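You operate a simulated robot arm through the tools that you are given. There is no shell and no other tool.

You run a simulated robot arm. Do the job below in one go: nothing can be reset, and whatever is moved stays where it is left.

## Task
Switch the cradle display on, tap-test the P-618 pad, then measure its thickness.
Fine: hammer back on its rest; the pad stays on the gauge's anvil, probe up, arm aside. Set down upright: hammer.

Only the result counts: the job must be done as asked and must still hold three seconds after the hand-in. Knocking over, shifting, dropping, spilling or breaking anything else fails it.

## Robot
A 7-joint arm with a two-finger parallel gripper, fixed in place. Base frame: the origin is on the floor under the middle of its stand, x ahead of it, y to its left, z up; the work surface is at about z = 80. Readings come in cm, rad, newtons and seconds.
It reaches about 105.8 cm from its shoulder. Its first joint turns from -2.897 to 2.897 rad. Payload 4.4 kg.
The tool frame sits at the grasp point between the pads (the TCP): z along the fingers, y along the line on which they close. The tips reach 2.3 cm beyond it. Largest opening 9.4 cm; finger width 3.8, thickness 1; the body of the gripper, 5.4 by 9.6 cm, starts 3.9 cm behind the TCP.
Orientation is that of the tool frame in the base frame, as a unit quaternion [w, x, y, z]. With the fingers straight down and closing along the base's y, the tool's x points along the base's -x, its y along +y and its z along -z.

## Interface
- The arm moves only by the tool arm_command. Its argument "deltas" is one flat list of numbers, 6 for each row, row after row: the shift along the tool's x, y, z in units of 30 mm (1.0 is 30 mm), then the turn, a rotation vector about the tool's x, y, z in units of 4 degrees (1.0 is 4 degrees). In form: [tx, ty, tz, rx, ry, rz, tx, ty, tz, rx, ry, rz, ...]. A call has 1 to 20 rows; each row shifts and turns the commanded pose from where the row before left it, along the tool's axes as they then stand. "fingers" is the opening, from 0 (shut) to 1 (fully open), set as the call begins (left out, the last holds). A call with a number of a shift or a turn outside -1 to 1 is refused whole. A row lasts 0.2 s, in which the tool goes at most 5 cm and 0.15 rad; a call with a longer step from one row to the next is refused whole, and so is a gripper value outside its range. Where a pose cannot be reached the arm comes as near as it can. A force on the tool above 60 N (or 10 N above the force at the start of the call, whichever is more), or a blocked arm, ends the call early, and 0.2 s more pass. Each finger travels about 10.8 cm/s and halts on what it meets, pressing with about 33 N; the grip force reading is that of the motor and also rises with nothing between the fingers. The clock runs only during rows and for 0.2 s after the last one: add rows that do not move to give the fingers time. The reply holds the time, the measured pose of the TCP, the force on the tool along the base axes, the opening and the grip force, in the units named above and with some noise, with the torque about the TCP (base axes, N m) and any sound that the robot's microphone picked up, and new pictures: "views" is both (left out), scene, wrist or none.
- Cameras (640 x 400 px; columns grow to the right, rows downward): "scene" is fixed at [39.98, -51.17, 157.62]; the picture's right is [0.99, -0.13, 0.00], its down [-0.08, -0.62, -0.78] and it looks along [0.10, 0.77, -0.62] (base axes); focal length 345 px, centre (320, 200). "wrist" rides on the gripper at [8.6, 1.6, -7.4] in the tool frame; the picture's right is [-0.18, 0.98, 0.00], its down [-0.58, -0.11, -0.81] and it looks along [-0.79, -0.15, 0.59] (tool axes); focal length 243 px, centre (320, 200). There is no depth. A picture from a camera that has moved, and an enlarged one, comes with that camera's place and axes in the base frame and with its lens. The place of the scene camera against the robot may be out by one fixed shift of up to 1.2 cm in any direction.
- enlarge(camera, box): a new picture of the part [left, top, right, bottom] of that camera's present view, enlarged. The clock stands still meanwhile.
- job_done(): hands the job in; it is judged then, once.

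Places have to be worked out from the pictures, the camera data and where the tool is seen. Open the gripper and draw the arm clear of the work before you hand the job in, unless the task says otherwise.

The tools are called after "Call:" as name(argument=value, ...) on one line, values as JSON. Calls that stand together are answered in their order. arm_command: Moves the arm, as the interface text tells. Its arguments: {"type":"object","properties":{"deltas":{"type":"array"},"fingers":{"type":"number"},"views":{"type":"string","enum":["both","scene","wrist","none"]}},"required":["deltas"]} The other tools are called the same way: enlarge (camera, box) takes an enlarged picture of a part of a camera's view; job_done () hands the job in.

At the start:

```text
clock: 0.0
tool_pos: [58.71, 23.99, 125.51]
tcp_rot: [0.0, -0.001, 1.0, -0.001]
wrist_force: [0.6, 0.6, -0.2]
ft_torque: [0.0, 0.01, -0.03]
gripper_width: 9.41
grasp_force: 0.0
```

scene: 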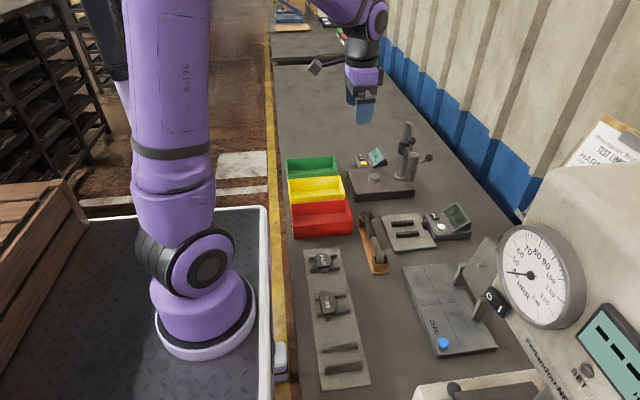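
wrist: 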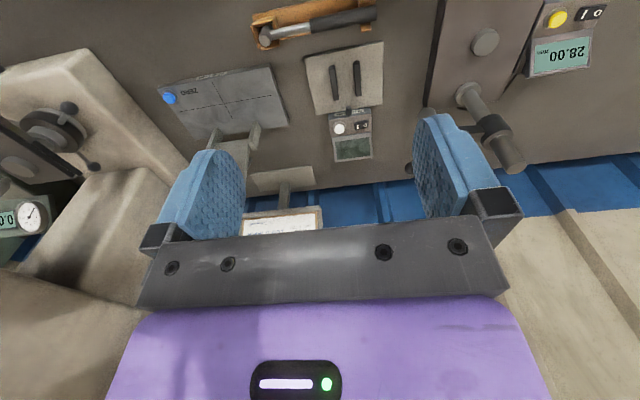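

I start by looking closely at the bench in both cameras before moving anything.

Call:
enlarge(camera="scene", box=[280, 110, 480, 235])

Call:
enlarge(camera="scene", box=[290, 200, 490, 325])

Call:
enlarge(camera="scene", box=[290, 240, 530, 390])

Call:
enlarge(camera="scene", box=[440, 100, 640, 400])

Call:
enlarge(camera="wrist", box=[140, 0, 400, 170])

Call:
enlarge(camera="wrist", box=[400, 0, 640, 180])

```text
3.20 times, centred on (380, 172) of scene
camera zoom: at [39.98, -51.17, 157.62], right [0.99, -0.13, 0.0], down [-0.08, -0.62, -0.78], along [0.1, 0.77, -0.62], focal length 1105 px, centre (128, 288)
```

zoom: 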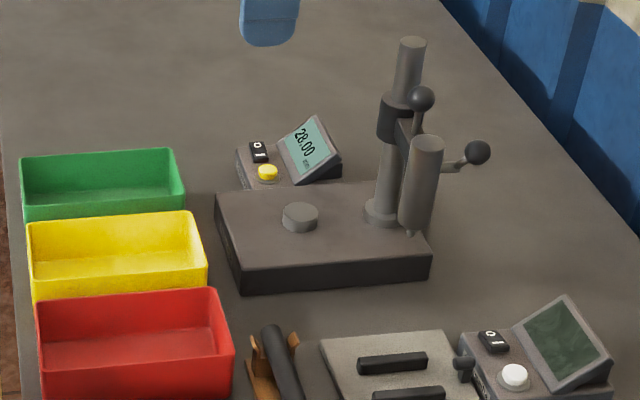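

```text
3.20 times, centred on (390, 262) of scene
camera zoom: at [39.98, -51.17, 157.62], right [0.99, -0.13, 0.0], down [-0.08, -0.62, -0.78], along [0.1, 0.77, -0.62], focal length 1105 px, centre (96, 0)
```

zoom: 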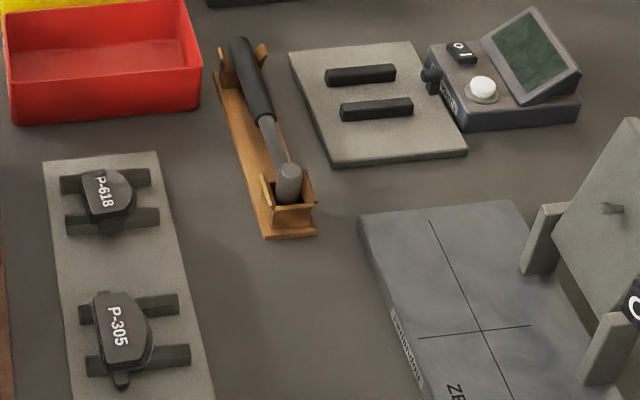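

```text
2.67 times, centred on (410, 315) of scene
camera zoom: at [39.98, -51.17, 157.62], right [0.99, -0.13, 0.0], down [-0.08, -0.62, -0.78], along [0.1, 0.77, -0.62], focal length 921 px, centre (80, -107)
```

zoom: 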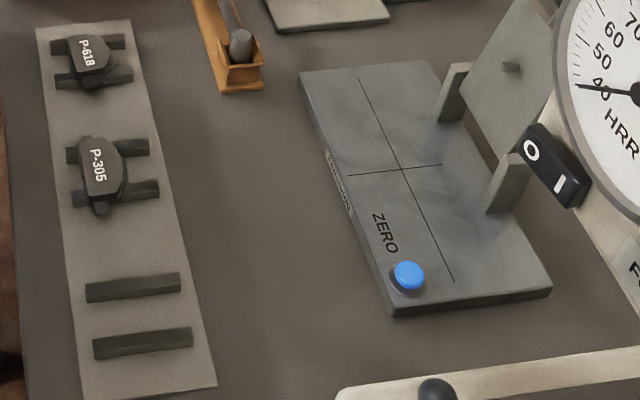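

```text
1.33 times, centred on (540, 250) of scene
camera zoom: at [39.98, -51.17, 157.62], right [0.99, -0.13, 0.0], down [-0.08, -0.62, -0.78], along [0.1, 0.77, -0.62], focal length 460 px, centre (27, 133)
```

zoom: 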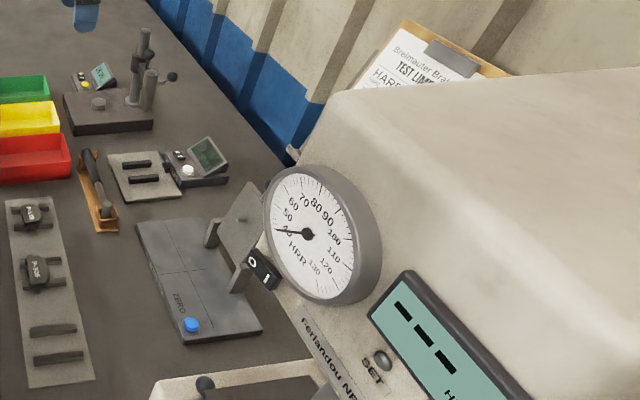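

```text
2.35 times, centred on (270, 85) of wrist
camera zoom: at [50.18, 25.54, 132.94], right [0.18, 0.98, 0.0], down [0.58, -0.11, 0.81], along [0.79, -0.15, -0.59], focal length 571 px, centre (438, 471)
```

zoom: 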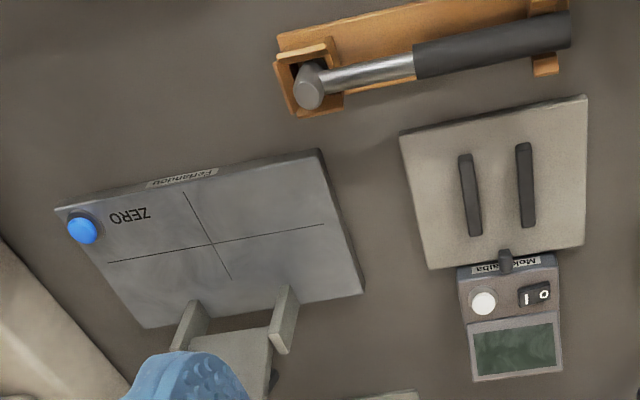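

```text
2.22 times, centred on (520, 90) of wrist
camera zoom: at [50.18, 25.54, 132.94], right [0.18, 0.98, 0.0], down [0.58, -0.11, 0.81], along [0.79, -0.15, -0.59], focal length 539 px, centre (-124, 444)
```

zoom: 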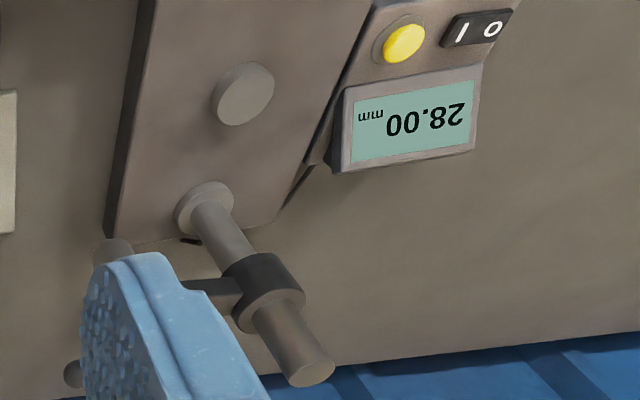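

The cradle display (box near x≈88, y≈26) is dark, the gauge (anvil near x≈73, y≈51) shows 28.00, and the P-618 pad is in the rack near (49, 14). I move the wrist camera down for a closer look at the rack and the hammer.

Call:
arm_command(deltas=[0.817, -0.444, 0.972, 0, 0, 0, 0.817, -0.444, 0.972, 0, 0, 0, 0.817, -0.444, 0.972, 0, 0, 0, 0.817, -0.444, 0.972, 0, 0, 0, 0.817, -0.444, 0.972, 0, 0, 0, 0.817, -0.444, 0.972, 0, 0, 0], views="wrist")

```text
clock: 1.4
tool_pos: [44.59, 16.31, 108.19]
tcp_rot: [-0.001, 0.0, 1.0, -0.001]
wrist_force: [-0.1, 0.1, 0.1]
ft_torque: [0.03, -0.04, -0.04]
gripper_width: 9.42
grasp_force: 0.0
out of reach, approached as far as the arm can: row 6
camera wrist: at [35.95, 17.93, 115.6], right [0.18, 0.98, 0.0], down [0.58, -0.11, 0.81], along [0.79, -0.15, -0.59], focal length 243 px, centre (320, 200)
```

wrist: 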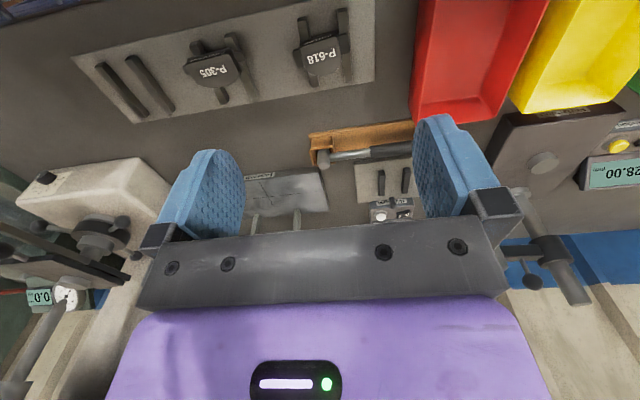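

This is near the arm's inner reach limit, but the rack is in view. I enlarge the pads and hammer rest.

Call:
enlarge(camera="wrist", box=[270, 0, 390, 75])

Call:
enlarge(camera="wrist", box=[70, 0, 390, 200])

Call:
enlarge(camera="wrist", box=[290, 110, 450, 210])

Call:
enlarge(camera="scene", box=[300, 245, 348, 275])

Call:
enlarge(camera="scene", box=[345, 205, 409, 280])

Call:
enlarge(camera="scene", box=[415, 195, 479, 245])

Call:
enlarge(camera="scene", box=[345, 115, 441, 205])

```text
5.33 times, centred on (330, 38) of wrist
camera zoom: at [35.95, 17.93, 115.6], right [0.18, 0.98, 0.0], down [0.58, -0.11, 0.81], along [0.79, -0.15, -0.59], focal length 1294 px, centre (267, 1067)
```

zoom: 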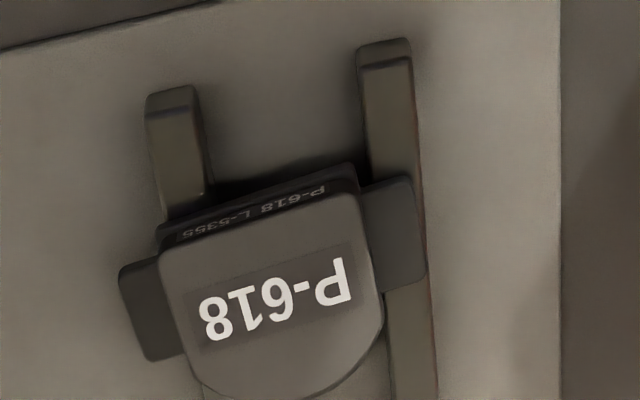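

```text
2.00 times, centred on (230, 100) of wrist
camera zoom: at [35.95, 17.93, 115.6], right [0.18, 0.98, 0.0], down [0.58, -0.11, 0.81], along [0.79, -0.15, -0.59], focal length 485 px, centre (500, 400)
```

zoom: 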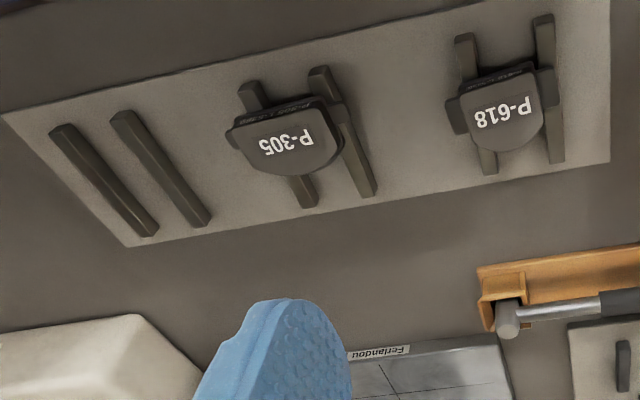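

```text
4.00 times, centred on (370, 160) of wrist
camera zoom: at [35.95, 17.93, 115.6], right [0.18, 0.98, 0.0], down [0.58, -0.11, 0.81], along [0.79, -0.15, -0.59], focal length 970 px, centre (120, 360)
```

zoom: 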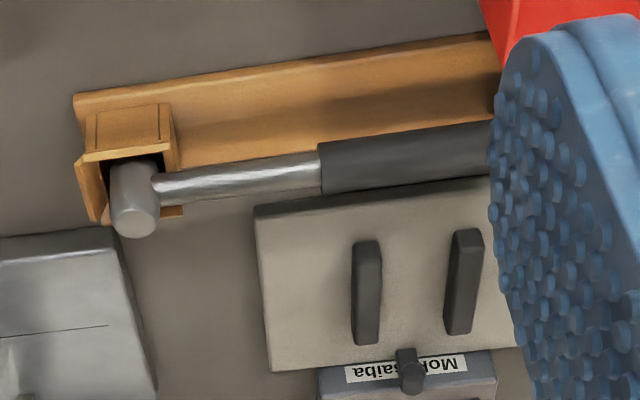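

```text
13.33 times, centred on (324, 260) of scene
camera zoom: at [39.98, -51.17, 157.62], right [0.99, -0.13, 0.0], down [-0.08, -0.62, -0.78], along [0.1, 0.77, -0.62], focal length 4604 px, centre (267, -600)
```

zoom: 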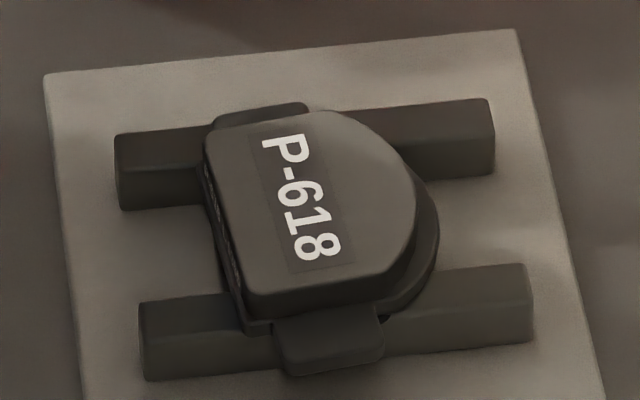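

```text
5.33 times, centred on (377, 242) of scene
camera zoom: at [39.98, -51.17, 157.62], right [0.99, -0.13, 0.0], down [-0.08, -0.62, -0.78], along [0.1, 0.77, -0.62], focal length 1842 px, centre (16, -27)
```

zoom: 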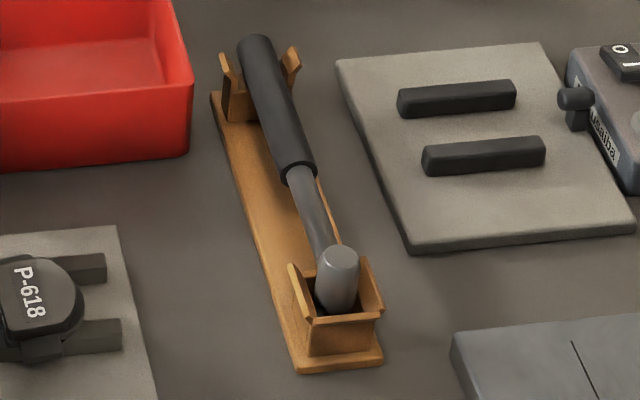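

```text
8.00 times, centred on (447, 220) of scene
camera zoom: at [39.98, -51.17, 157.62], right [0.99, -0.13, 0.0], down [-0.08, -0.62, -0.78], along [0.1, 0.77, -0.62], focal length 2762 px, centre (-696, 40)
```

zoom: 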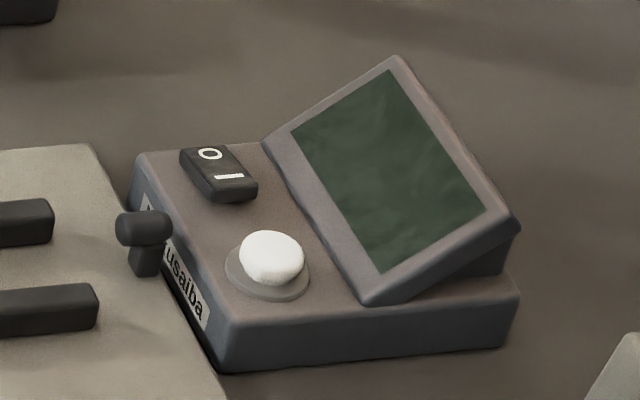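

```text
4.44 times, centred on (393, 160) of scene
camera zoom: at [39.98, -51.17, 157.62], right [0.99, -0.13, 0.0], down [-0.08, -0.62, -0.78], along [0.1, 0.77, -0.62], focal length 1535 px, centre (-4, 378)
```

zoom: 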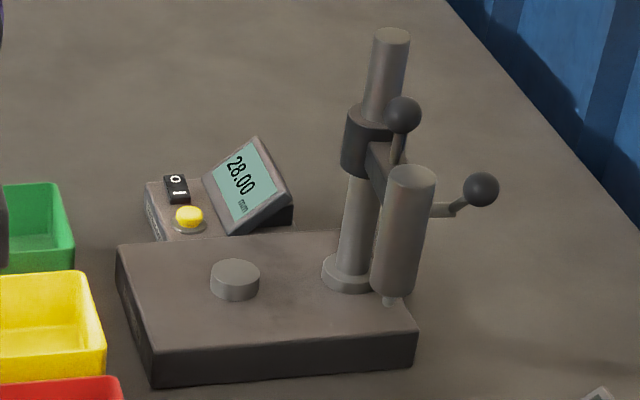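

The hammer lies along y in a wooden rest with its head vertical in the box, and the pad's ears rest on two rails. Now I go and look at the gauge closely.

Call:
arm_command(deltas=[-0.289, 0.936, 0.089, 0, 0, 0, -0.289, 0.936, 0.089, 0, 0, 0, -0.289, 0.936, 0.089, 0, 0, 0, -0.289, 0.936, 0.089, 0, 0, 0, -0.289, 0.936, 0.089, 0, 0, 0, -0.289, 0.936, 0.089, 0, 0, 0, -0.289, 0.936, 0.089, 0, 0, 0, -0.289, 0.936, 0.089, 0, 0, 0, -0.289, 0.936, 0.089, 0, 0, 0, -0.289, 0.936, 0.089, 0, 0, 0, -0.289, 0.936, 0.089, 0, 0, 0, -0.289, 0.936, 0.089, 0, 0, 0], views="wrist")

```text
clock: 4.0
tool_pos: [54.98, 50.04, 104.88]
tcp_rot: [0.0, 0.0, 1.0, 0.0]
wrist_force: [-0.6, -1.2, 0.7]
ft_torque: [0.01, 0.02, 0.05]
gripper_width: 9.42
grasp_force: 0.2
camera wrist: at [46.39, 51.65, 112.34], right [0.18, 0.98, 0.0], down [0.58, -0.11, 0.81], along [0.79, -0.15, -0.59], focal length 243 px, centre (320, 200)
```

wrist: 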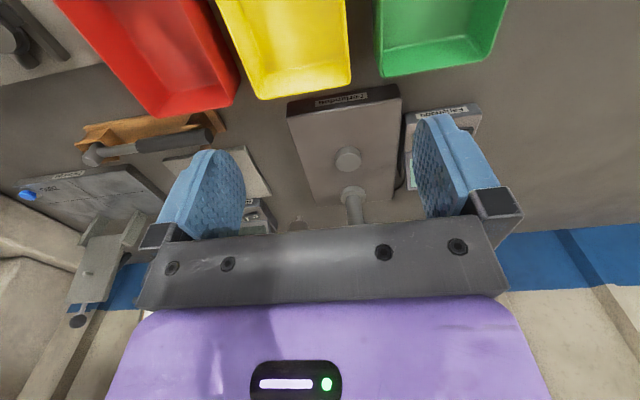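

The gauge head is hidden behind the gripper. I rise and back off for a full view of its arm and levers.

Call:
arm_command(deltas=[0.1, -0.2, -0.9, 0, 0, 0, 0.1, -0.2, -0.9, 0, 0, 0, 0.1, -0.2, -0.9, 0, 0, 0, 0.1, -0.2, -0.9, 0, 0, 0, 0.1, -0.2, -0.9, 0, 0, 0, 0.1, -0.2, -0.9, 0, 0, 0, 0.1, -0.2, -0.9, 0, 0, 0, 0.1, -0.2, -0.9, 0, 0, 0, 0.1, -0.2, -0.9, 0, 0, 0], views="wrist")

```text
clock: 6.0
tool_pos: [52.24, 44.83, 129.14]
tcp_rot: [0.0, -0.001, 1.0, 0.0]
wrist_force: [0.7, 0.1, -0.5]
ft_torque: [-0.04, 0.0, -0.01]
gripper_width: 9.39
grasp_force: 0.0
camera wrist: at [43.67, 46.34, 136.61], right [0.18, 0.98, 0.0], down [0.58, -0.11, 0.81], along [0.79, -0.15, -0.59], focal length 243 px, centre (320, 200)
```

wrist: 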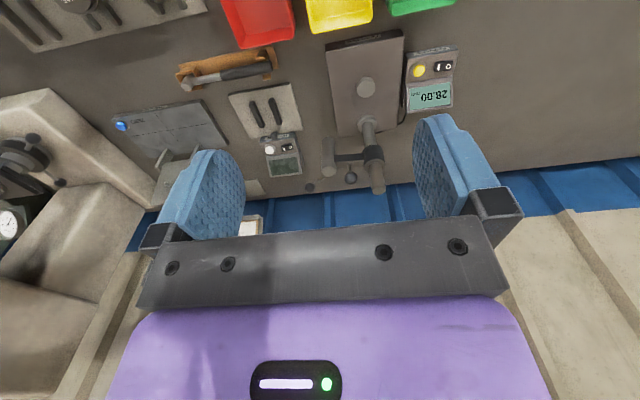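

Now the gauge head is visible between the fingers; I enlarge it along with the cradle.

Call:
enlarge(camera="wrist", box=[290, 20, 470, 200])

Call:
enlarge(camera="wrist", box=[290, 100, 418, 200])

Call:
enlarge(camera="wrist", box=[395, 35, 475, 120])

Call:
enlarge(camera="wrist", box=[160, 40, 320, 190])

Call:
enlarge(camera="scene", box=[370, 110, 450, 200])

Call:
enlarge(camera="scene", box=[560, 100, 640, 160])

```text
2.22 times, centred on (380, 110) of wrist
camera zoom: at [43.67, 46.34, 136.61], right [0.18, 0.98, 0.0], down [0.58, -0.11, 0.81], along [0.79, -0.15, -0.59], focal length 539 px, centre (187, 400)
```

zoom: 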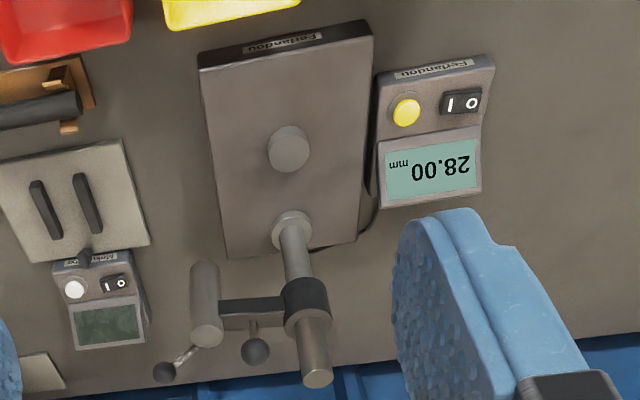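

```text
4.00 times, centred on (354, 150) of wrist
camera zoom: at [43.67, 46.34, 136.61], right [0.18, 0.98, 0.0], down [0.58, -0.11, 0.81], along [0.79, -0.15, -0.59], focal length 970 px, centre (184, 400)
```

zoom: 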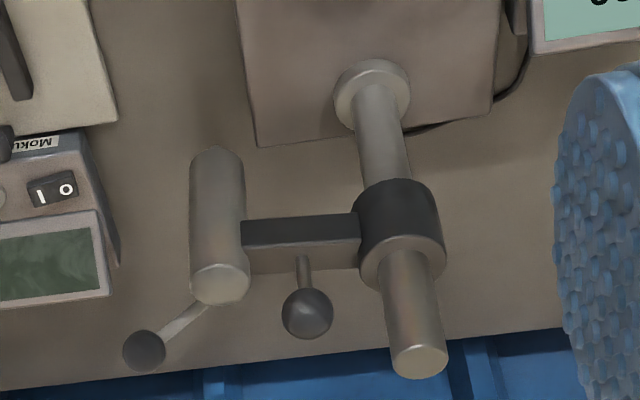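

```text
4.71 times, centred on (435, 78) of wrist
camera zoom: at [43.67, 46.34, 136.61], right [0.18, 0.98, 0.0], down [0.58, -0.11, 0.81], along [0.79, -0.15, -0.59], focal length 1142 px, centre (-221, 776)
```

zoom: 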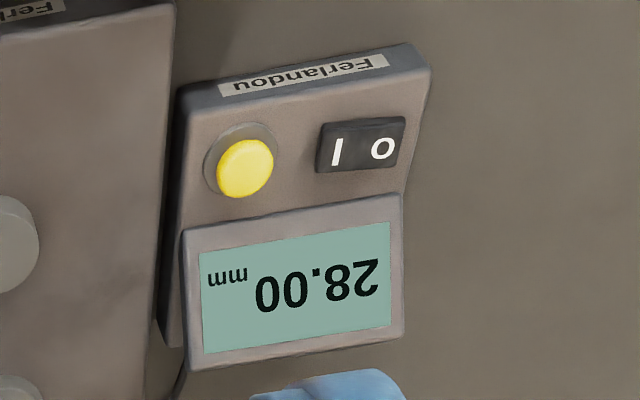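

```text
2.67 times, centred on (240, 115) of wrist
camera zoom: at [43.67, 46.34, 136.61], right [0.18, 0.98, 0.0], down [0.58, -0.11, 0.81], along [0.79, -0.15, -0.59], focal length 647 px, centre (533, 427)
```

zoom: 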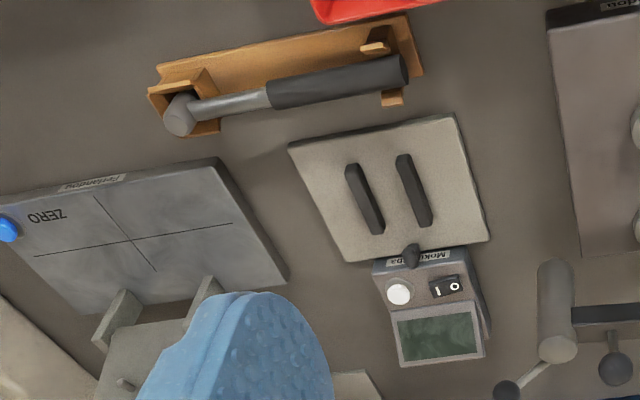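

```text
4.44 times, centred on (410, 155) of scene
camera zoom: at [39.98, -51.17, 157.62], right [0.99, -0.13, 0.0], down [-0.08, -0.62, -0.78], along [0.1, 0.77, -0.62], focal length 1535 px, centre (-80, 400)
```

zoom: 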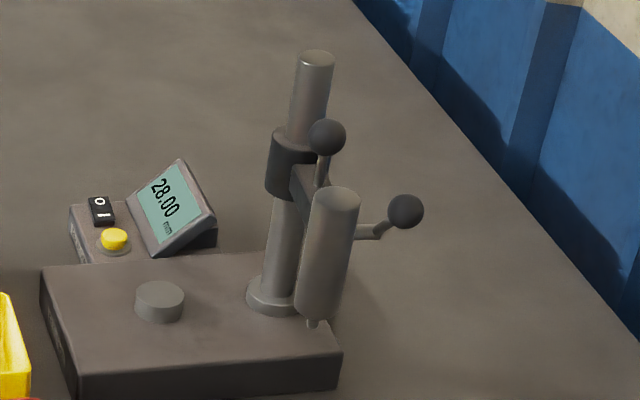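

```text
6.67 times, centred on (600, 130) of scene
camera zoom: at [39.98, -51.17, 157.62], right [0.99, -0.13, 0.0], down [-0.08, -0.62, -0.78], along [0.1, 0.77, -0.62], focal length 2302 px, centre (-1547, 667)
```

zoom: 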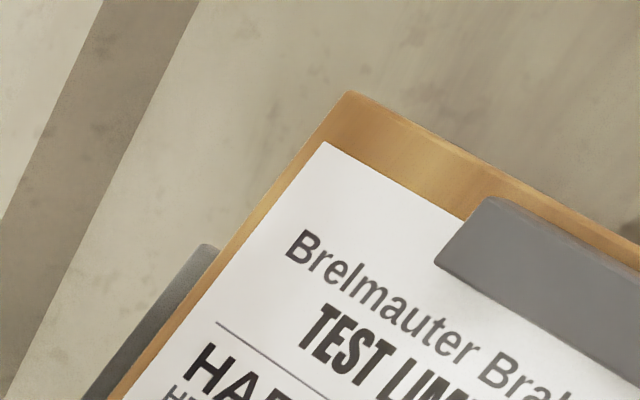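

I place the gauge column at about (82.8, 51.0), the barrel at (82.5, 41) swung aside, its arm knob at (83, 45.7, 102.5) and its lever ball at (85.6, 36.3, 101.6); the anvil is near (73.2, 50.8). Now I move closer to the cradle to see its switch, button and rails.

Call:
arm_command(deltas=[-0.66, -0.594, 0.9, 0, 0, 0, -0.66, -0.594, 0.9, 0, 0, 0, -0.66, -0.594, 0.9, 0, 0, 0, -0.66, -0.594, 0.9, 0, 0, 0, -0.66, -0.594, 0.9, 0, 0, 0, -0.66, -0.594, 0.9, 0, 0, 0, -0.66, -0.594, 0.9, 0, 0, 0, -0.66, -0.594, 0.9, 0, 0, 0, -0.66, -0.594, 0.9, 0, 0, 0, -0.66, -0.594, 0.9, 0, 0, 0], views="wrist")

```text
clock: 8.2
tool_pos: [72.06, 26.84, 102.09]
tcp_rot: [0.0, 0.0, 1.0, 0.0]
wrist_force: [-1.0, 0.5, 0.6]
ft_torque: [-0.01, -0.04, -0.03]
gripper_width: 9.4
grasp_force: 0.0
camera wrist: at [63.42, 28.44, 109.5], right [0.18, 0.98, 0.0], down [0.58, -0.11, 0.81], along [0.79, -0.15, -0.59], focal length 243 px, centre (320, 200)
```

wrist: 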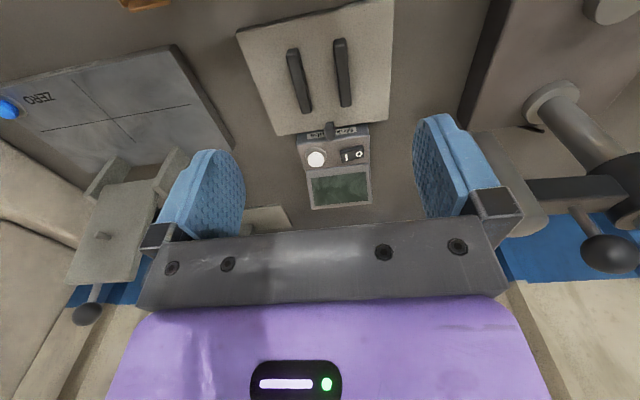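

Call:
enlarge(camera="wrist", box=[295, 110, 391, 215])

Call:
enlarge(camera="wrist", box=[230, 0, 400, 106])

Call:
enlarge(camera="wrist", box=[500, 60, 640, 280])

Call:
enlarge(camera="wrist", box=[40, 140, 180, 330])

```text
3.81 times, centred on (343, 162) of wrist
camera zoom: at [63.42, 28.44, 109.5], right [0.18, 0.98, 0.0], down [0.58, -0.11, 0.81], along [0.79, -0.15, -0.59], focal length 924 px, centre (232, 343)
```

zoom: 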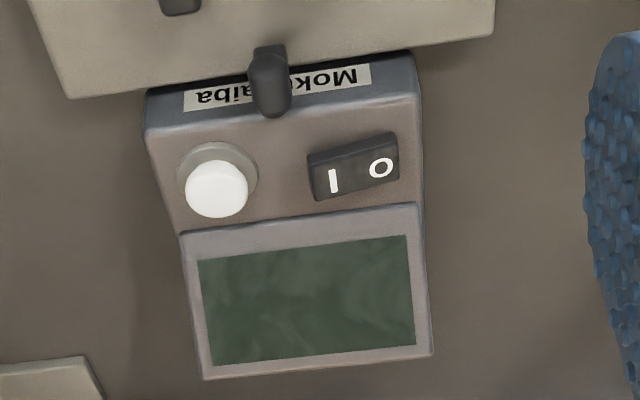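

```text
3.76 times, centred on (315, 53) of wrist
camera zoom: at [63.42, 28.44, 109.5], right [0.18, 0.98, 0.0], down [0.58, -0.11, 0.81], along [0.79, -0.15, -0.59], focal length 913 px, centre (339, 753)
```

zoom: 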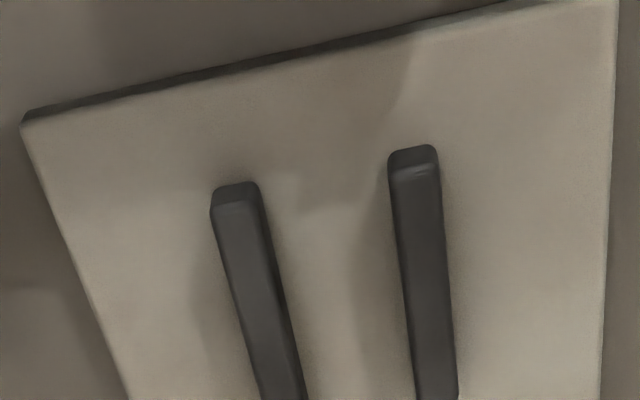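

```text
1.82 times, centred on (570, 170) of wrist
camera zoom: at [63.42, 28.44, 109.5], right [0.18, 0.98, 0.0], down [0.58, -0.11, 0.81], along [0.79, -0.15, -0.59], focal length 441 px, centre (-134, 254)
```

zoom: 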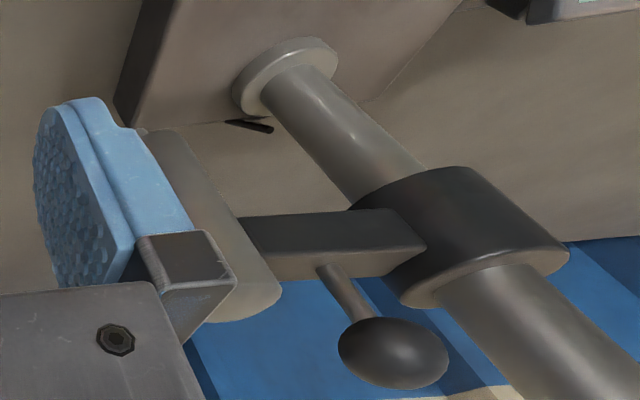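

```text
2.11 times, centred on (110, 235) of wrist
camera zoom: at [63.42, 28.44, 109.5], right [0.18, 0.98, 0.0], down [0.58, -0.11, 0.81], along [0.79, -0.15, -0.59], focal length 511 px, centre (762, 126)
```

zoom: 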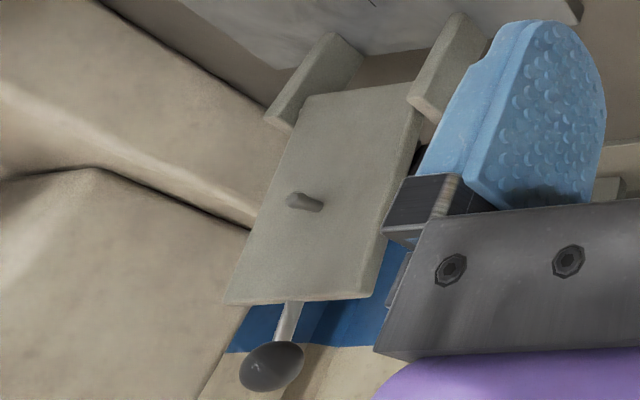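

The rocker's "I" half is near (88.0, 27.7, 84.1) and the white button near (87.3, 23.4). I close the fingers and move above the "I" half of the rocker.

Call:
arm_command(deltas=[-0.875, 0.014, 0.5, 0, 0, 0, -0.875, 0.014, 0.5, 0, 0, 0, -0.875, 0.014, 0.5, 0, 0, 0, -0.875, 0.014, 0.5, 0, 0, 0, -0.875, 0.014, 0.5, 0, 0, 0, -0.875, 0.014, 0.5, 0, 0, 0, 0, 0, 0, 0, 0, 0], fingers=0)

```text
clock: 9.8
tool_pos: [87.91, 27.12, 93.11]
tcp_rot: [0.0, 0.0, 1.0, 0.0]
wrist_force: [-0.5, 0.2, 1.3]
ft_torque: [0.0, -0.01, 0.0]
gripper_width: 0.02
grasp_force: 33.2
camera wrist: at [79.24, 28.75, 100.59], right [0.18, 0.98, 0.0], down [0.58, -0.11, 0.81], along [0.79, -0.15, -0.59], focal length 243 px, centre (320, 200)
```

scene: 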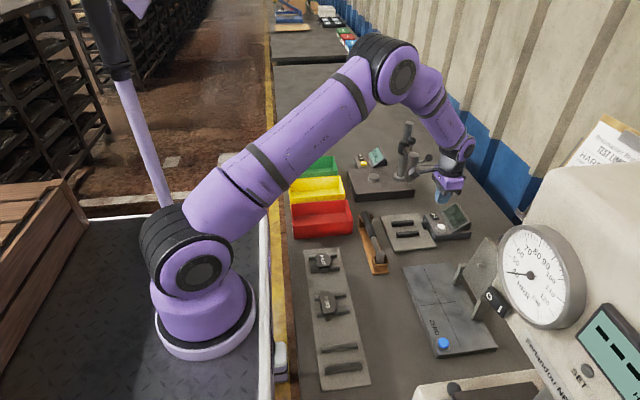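
wrist: 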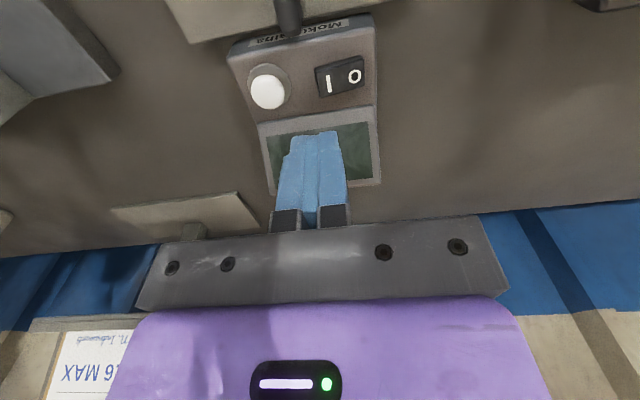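

The closed tips are above the rocker area. I check the clearance to the gauge lever and read the note in the wrist view.

Call:
enlarge(camera="scene", box=[390, 130, 490, 250])

Call:
enlarge(camera="wrist", box=[30, 310, 150, 400])

Call:
enlarge(camera="wrist", box=[230, 30, 390, 200])

```text
3.33 times, centred on (440, 190) of scene
camera zoom: at [39.98, -51.17, 157.62], right [0.99, -0.13, 0.0], down [-0.08, -0.62, -0.78], along [0.1, 0.77, -0.62], focal length 1151 px, centre (-80, 233)
```

zoom: 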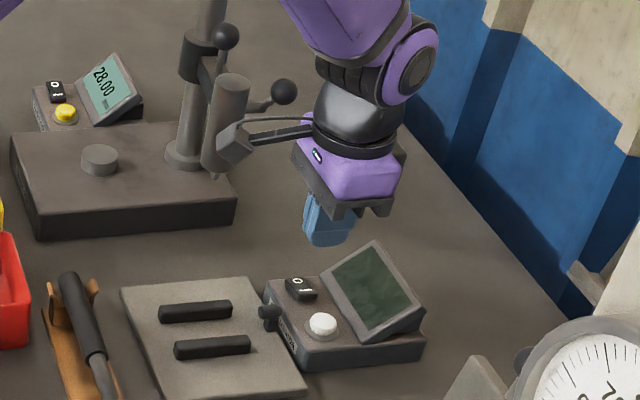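

```text
4.44 times, centred on (90, 355) of wrist
camera zoom: at [79.24, 28.75, 100.59], right [0.18, 0.98, 0.0], down [0.58, -0.11, 0.81], along [0.79, -0.15, -0.59], focal length 1078 px, centre (1342, -489)
```

zoom: 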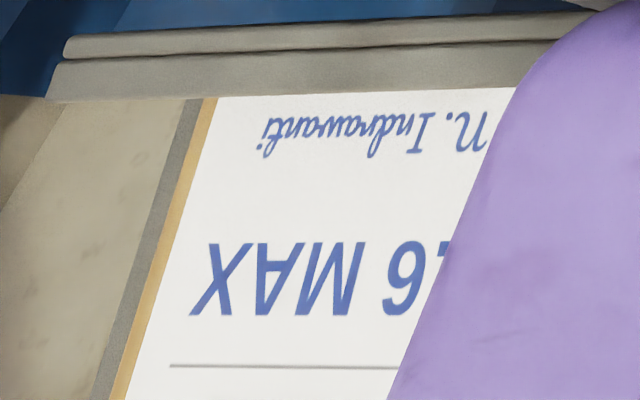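

```text
2.35 times, centred on (310, 115) of wrist
camera zoom: at [79.24, 28.75, 100.59], right [0.18, 0.98, 0.0], down [0.58, -0.11, 0.81], along [0.79, -0.15, -0.59], focal length 571 px, centre (344, 400)
```

zoom: 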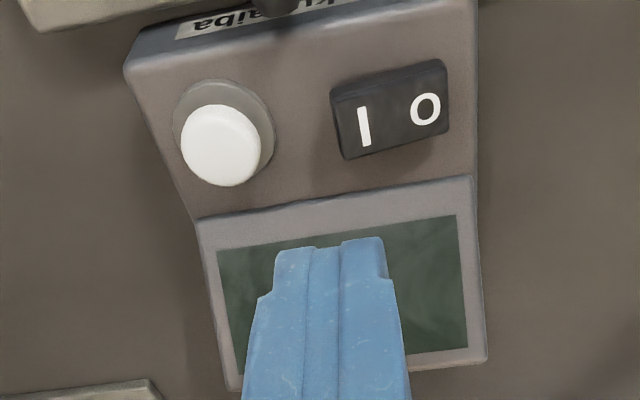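

The tips line up with the "I" half (x 86.7–88.8, y 26.9–28.5, top ≈84.4). I descend to just above it.

Call:
arm_command(deltas=[0.03, 0.02, 0.6, 0, 0, 0, 0.03, 0, 0.6, 0, 0, 0, 0, 0, 0.4, 0, 0, 0, 0, 0, 0.3, 0, 0, 0, 0, 0, 0, 0, 0, 0])

```text
clock: 11.0
tool_pos: [87.48, 27.16, 87.54]
tcp_rot: [0.0, -0.001, 1.0, 0.0]
wrist_force: [0.8, 0.1, -1.1]
ft_torque: [0.0, 0.03, 0.02]
gripper_width: 0.0
grasp_force: 32.6
camera wrist: at [78.9, 28.8, 94.93], right [0.18, 0.98, 0.0], down [0.58, -0.11, 0.81], along [0.79, -0.15, -0.59], focal length 243 px, centre (320, 200)
```

scene: 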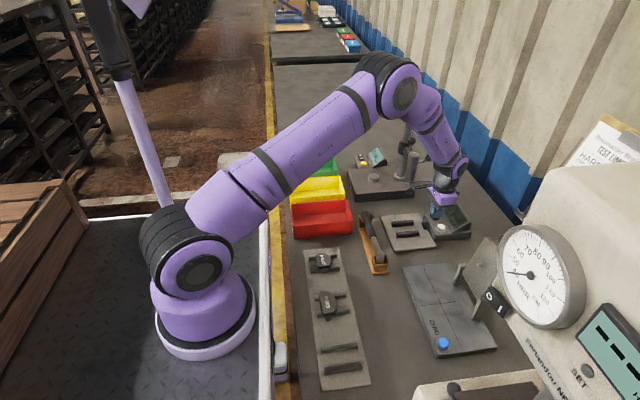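
wrist: 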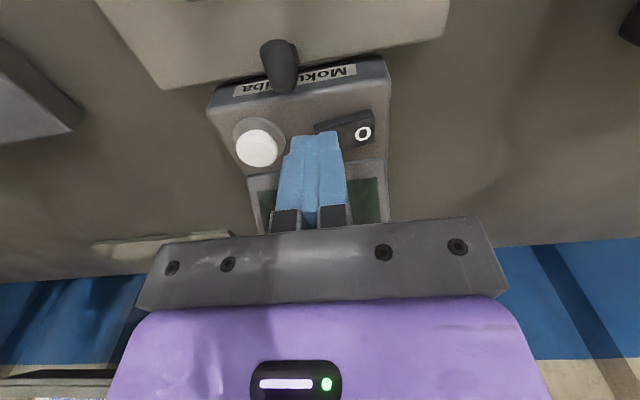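

Call:
enlarge(camera="wrist", box=[200, 40, 400, 235])

Call:
enlarge(camera="scene", box=[405, 175, 485, 245])

```text
2.05 times, centred on (300, 138) of wrist
camera zoom: at [78.9, 28.8, 94.93], right [0.18, 0.98, 0.0], down [0.58, -0.11, 0.81], along [0.79, -0.15, -0.59], focal length 498 px, centre (361, 328)
```

zoom: 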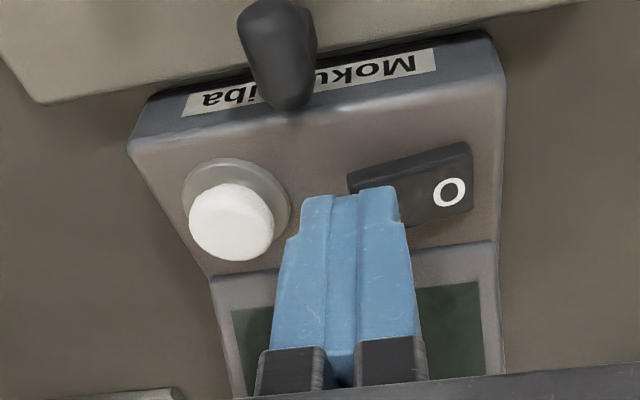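

```text
5.71 times, centred on (445, 210) of scene
camera zoom: at [39.98, -51.17, 157.62], right [0.99, -0.13, 0.0], down [-0.08, -0.62, -0.78], along [0.1, 0.77, -0.62], focal length 1973 px, centre (-394, 143)
```

zoom: 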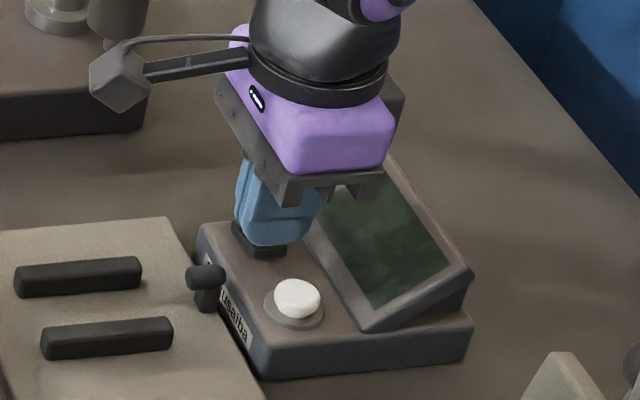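

The tips sit over the "I" half only. I press down in small steps and watch the force.

Call:
arm_command(deltas=[0, 0, 0.07, 0, 0, 0, 0, 0, 0.07, 0, 0, 0, 0, 0, 0.07, 0, 0, 0, 0, 0, 0.07, 0, 0, 0], views="wrist")

```text
clock: 12.0
tool_pos: [87.54, 27.21, 86.75]
tcp_rot: [0.001, 0.0, 1.0, -0.001]
wrist_force: [-2.0, -2.2, 3.1]
ft_torque: [-0.05, 0.07, -0.03]
gripper_width: 0.0
grasp_force: 32.9
camera wrist: at [78.96, 28.83, 94.14], right [0.18, 0.98, 0.0], down [0.58, -0.11, 0.81], along [0.79, -0.15, -0.59], focal length 243 px, centre (320, 200)
```

wrist: 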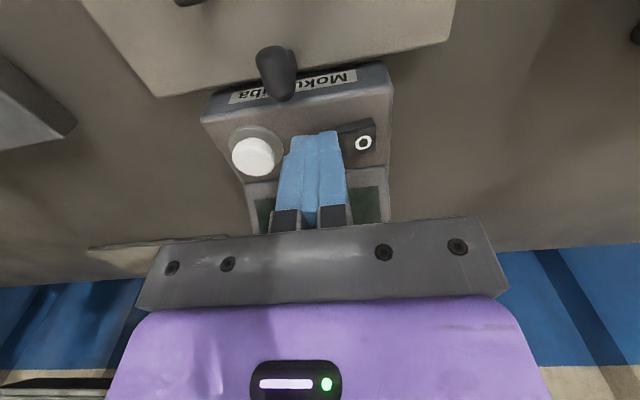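

Force has just begun to rise (about 3 N), so the tips are touching at z ≈ 84.4. I press a little further.

Call:
arm_command(deltas=[0, 0, 0.06, 0, 0, 0, 0, 0, 0.06, 0, 0, 0, 0, 0, 0.06, 0, 0, 0], views="both")

```text
clock: 12.8
tool_pos: [87.65, 27.04, 86.37]
tcp_rot: [0.001, 0.001, 1.0, 0.0]
wrist_force: [-9.3, -9.4, 24.6]
ft_torque: [0.0, 0.4, 0.16]
gripper_width: 0.0
grasp_force: 32.9
camera wrist: at [78.96, 28.72, 93.8], right [0.18, 0.98, 0.0], down [0.58, -0.11, 0.81], along [0.79, -0.15, -0.59], focal length 243 px, centre (320, 200)
```

scene: 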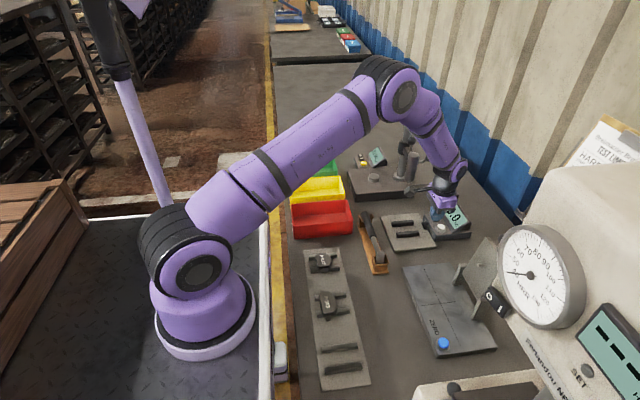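
wrist: 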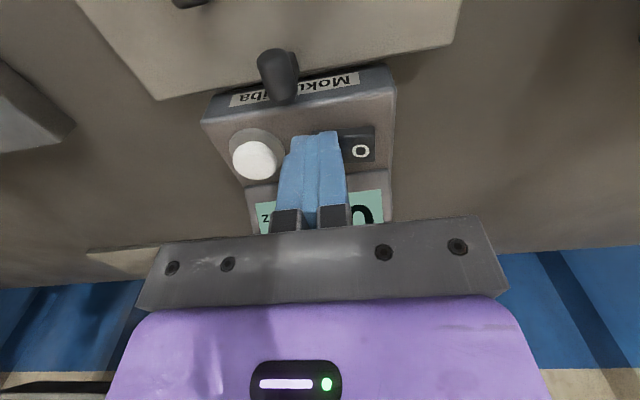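

The display has lit up. I lift straight off the switch.

Call:
arm_command(deltas=[0, 0, -0.3, 0, 0, 0, 0, 0, -0.6, 0, 0, 0, 0, 0, -0.8, 0, 0, 0, 0.3, 0, -0.8, 0, 0, 0, 0.5, 0, -0.8, 0, 0, 0, 0.8, 0, -0.8, 0, 0, 0, 0.9, 0, -0.8, 0, 0, 0], views="both")

Call:
enlarge(camera="scene", box=[415, 190, 479, 245])

Call:
enlarge(camera="scene", box=[385, 195, 449, 255])

```text
clock: 14.4
tool_pos: [80.17, 27.25, 100.74]
tcp_rot: [0.0, -0.001, 1.0, -0.001]
wrist_force: [0.1, 0.0, -0.7]
ft_torque: [-0.02, 0.05, 0.01]
gripper_width: 0.0
grasp_force: 33.1
camera wrist: at [71.56, 28.81, 108.24], right [0.18, 0.98, 0.0], down [0.58, -0.11, 0.81], along [0.79, -0.15, -0.59], focal length 243 px, centre (320, 200)
```

scene: 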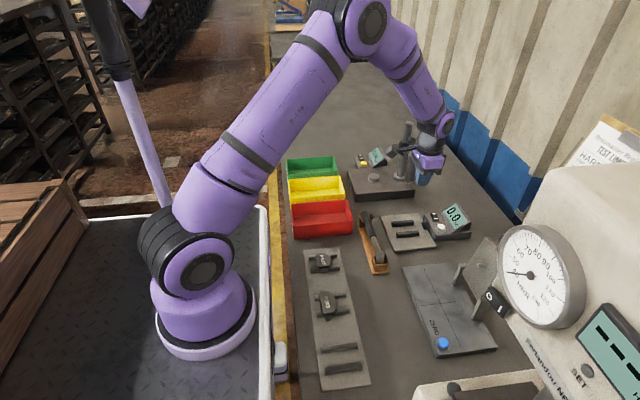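
wrist: 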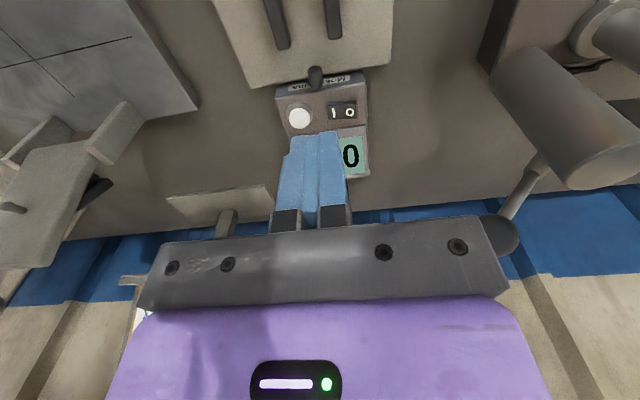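

```text
7.27 times, centred on (447, 218) of scene
camera zoom: at [39.98, -51.17, 157.62], right [0.99, -0.13, 0.0], down [-0.08, -0.62, -0.78], along [0.1, 0.77, -0.62], focal length 2511 px, centre (-604, 73)
```

zoom: 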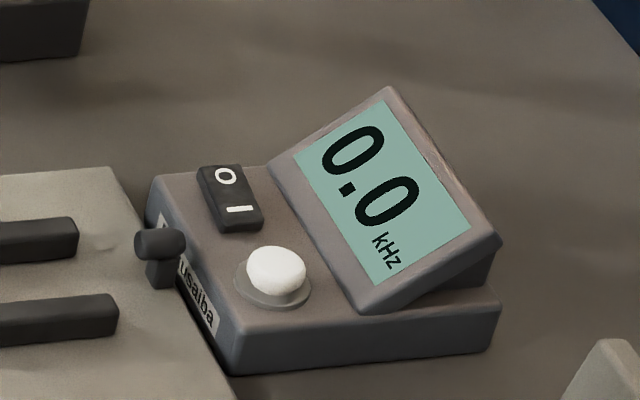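

```text
6.67 times, centred on (417, 225) of scene
camera zoom: at [39.98, -51.17, 157.62], right [0.99, -0.13, 0.0], down [-0.08, -0.62, -0.78], along [0.1, 0.77, -0.62], focal length 2302 px, centre (-327, 33)
```

zoom: 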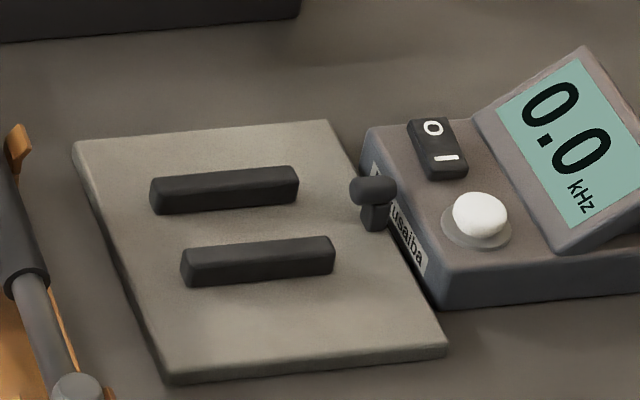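

The cradle display now reads 0.0 kHz with the switch at I. Next is the pad: I judge P-618 centred near (49.5, 15.6), turned about +4.5°, ears spanning about 6.9 cm along y. I open the gripper and move above it.

Call:
arm_command(deltas=[0.853, -0.324, 0.0, 0, 0, 0, 0.853, -0.324, 0.0, 0, 0, 0, 0.853, -0.324, 0.0, 0, 0, 0, 0.853, -0.324, 0.0, 0, 0, 0, 0.853, -0.324, 0.0, 0, 0, 0, 0.853, -0.324, 0.0, 0, 0, 0, 0.853, -0.324, 0.0, 0, 0, 0, 0.853, -0.324, 0.0, 0, 0, 0, 0.853, -0.324, 0.0, 0, 0, 0, 0.853, -0.324, 0.0, 0, 0, 0, 0.853, -0.324, 0.0, 0, 0, 0, 0.853, -0.324, 0.0, 0, 0, 0], fingers=1)

```text
clock: 17.0
tool_pos: [49.41, 15.59, 100.86]
tcp_rot: [0.001, 0.0, 1.0, -0.001]
wrist_force: [0.3, 0.0, 0.1]
ft_torque: [0.01, 0.05, 0.01]
gripper_width: 9.41
grasp_force: 0.1
camera wrist: at [40.8, 17.13, 108.25], right [0.18, 0.98, 0.0], down [0.58, -0.11, 0.81], along [0.79, -0.15, -0.59], focal length 243 px, centre (320, 200)
```

scene: 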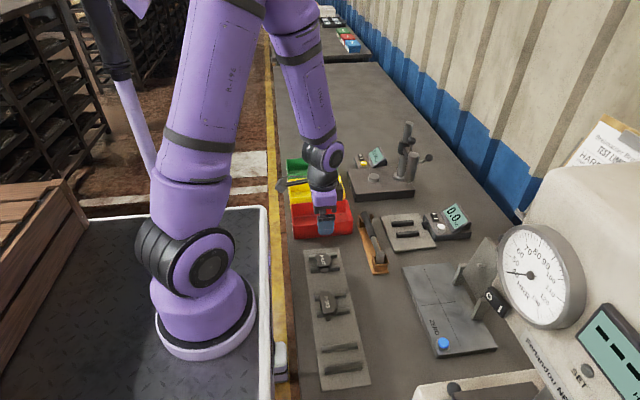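
wrist: 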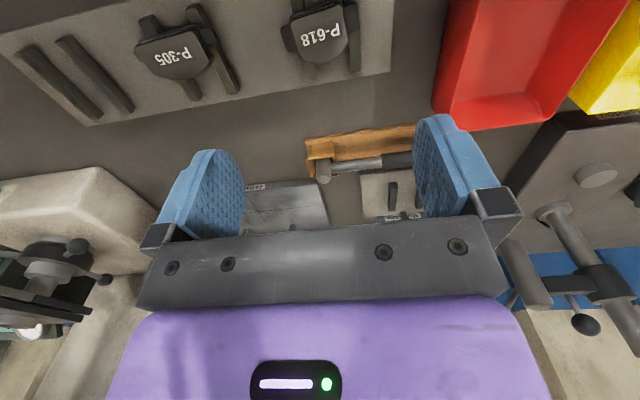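

Directly above the rack and in reach. I enlarge the pad to fix its pose precisely.

Call:
enlarge(camera="wrist", box=[265, 0, 385, 80])

Call:
enlarge(camera="wrist", box=[290, 110, 430, 220])

Call:
enlarge(camera="scene", box=[290, 190, 370, 290])

```text
5.00 times, centred on (325, 40) of wrist
camera zoom: at [40.8, 17.13, 108.25], right [0.18, 0.98, 0.0], down [0.58, -0.11, 0.81], along [0.79, -0.15, -0.59], focal length 1213 px, centre (295, 1000)
```

zoom: 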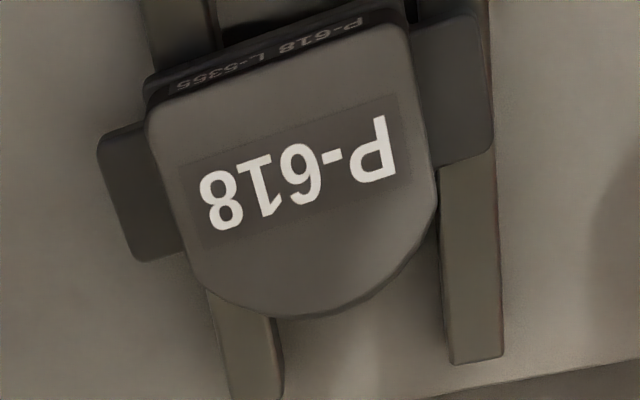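

```text
3.64 times, centred on (360, 165) of wrist
camera zoom: at [40.8, 17.13, 108.25], right [0.18, 0.98, 0.0], down [0.58, -0.11, 0.81], along [0.79, -0.15, -0.59], focal length 882 px, centre (174, 327)
```

zoom: 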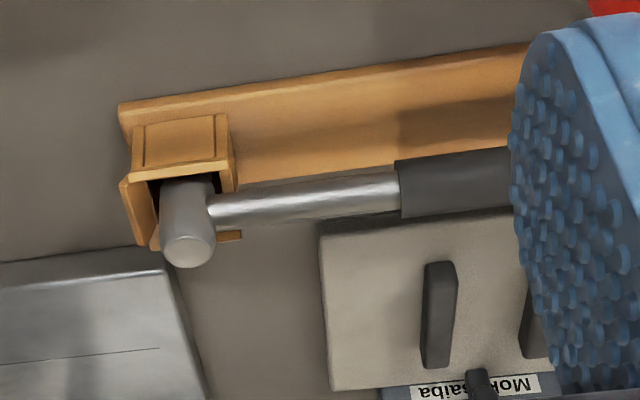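

```text
4.00 times, centred on (330, 240) of scene
camera zoom: at [39.98, -51.17, 157.62], right [0.99, -0.13, 0.0], down [-0.08, -0.62, -0.78], along [0.1, 0.77, -0.62], focal length 1381 px, centre (280, 40)
```

zoom: 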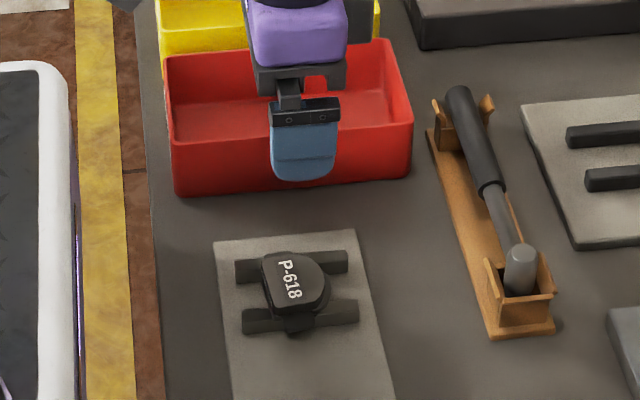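

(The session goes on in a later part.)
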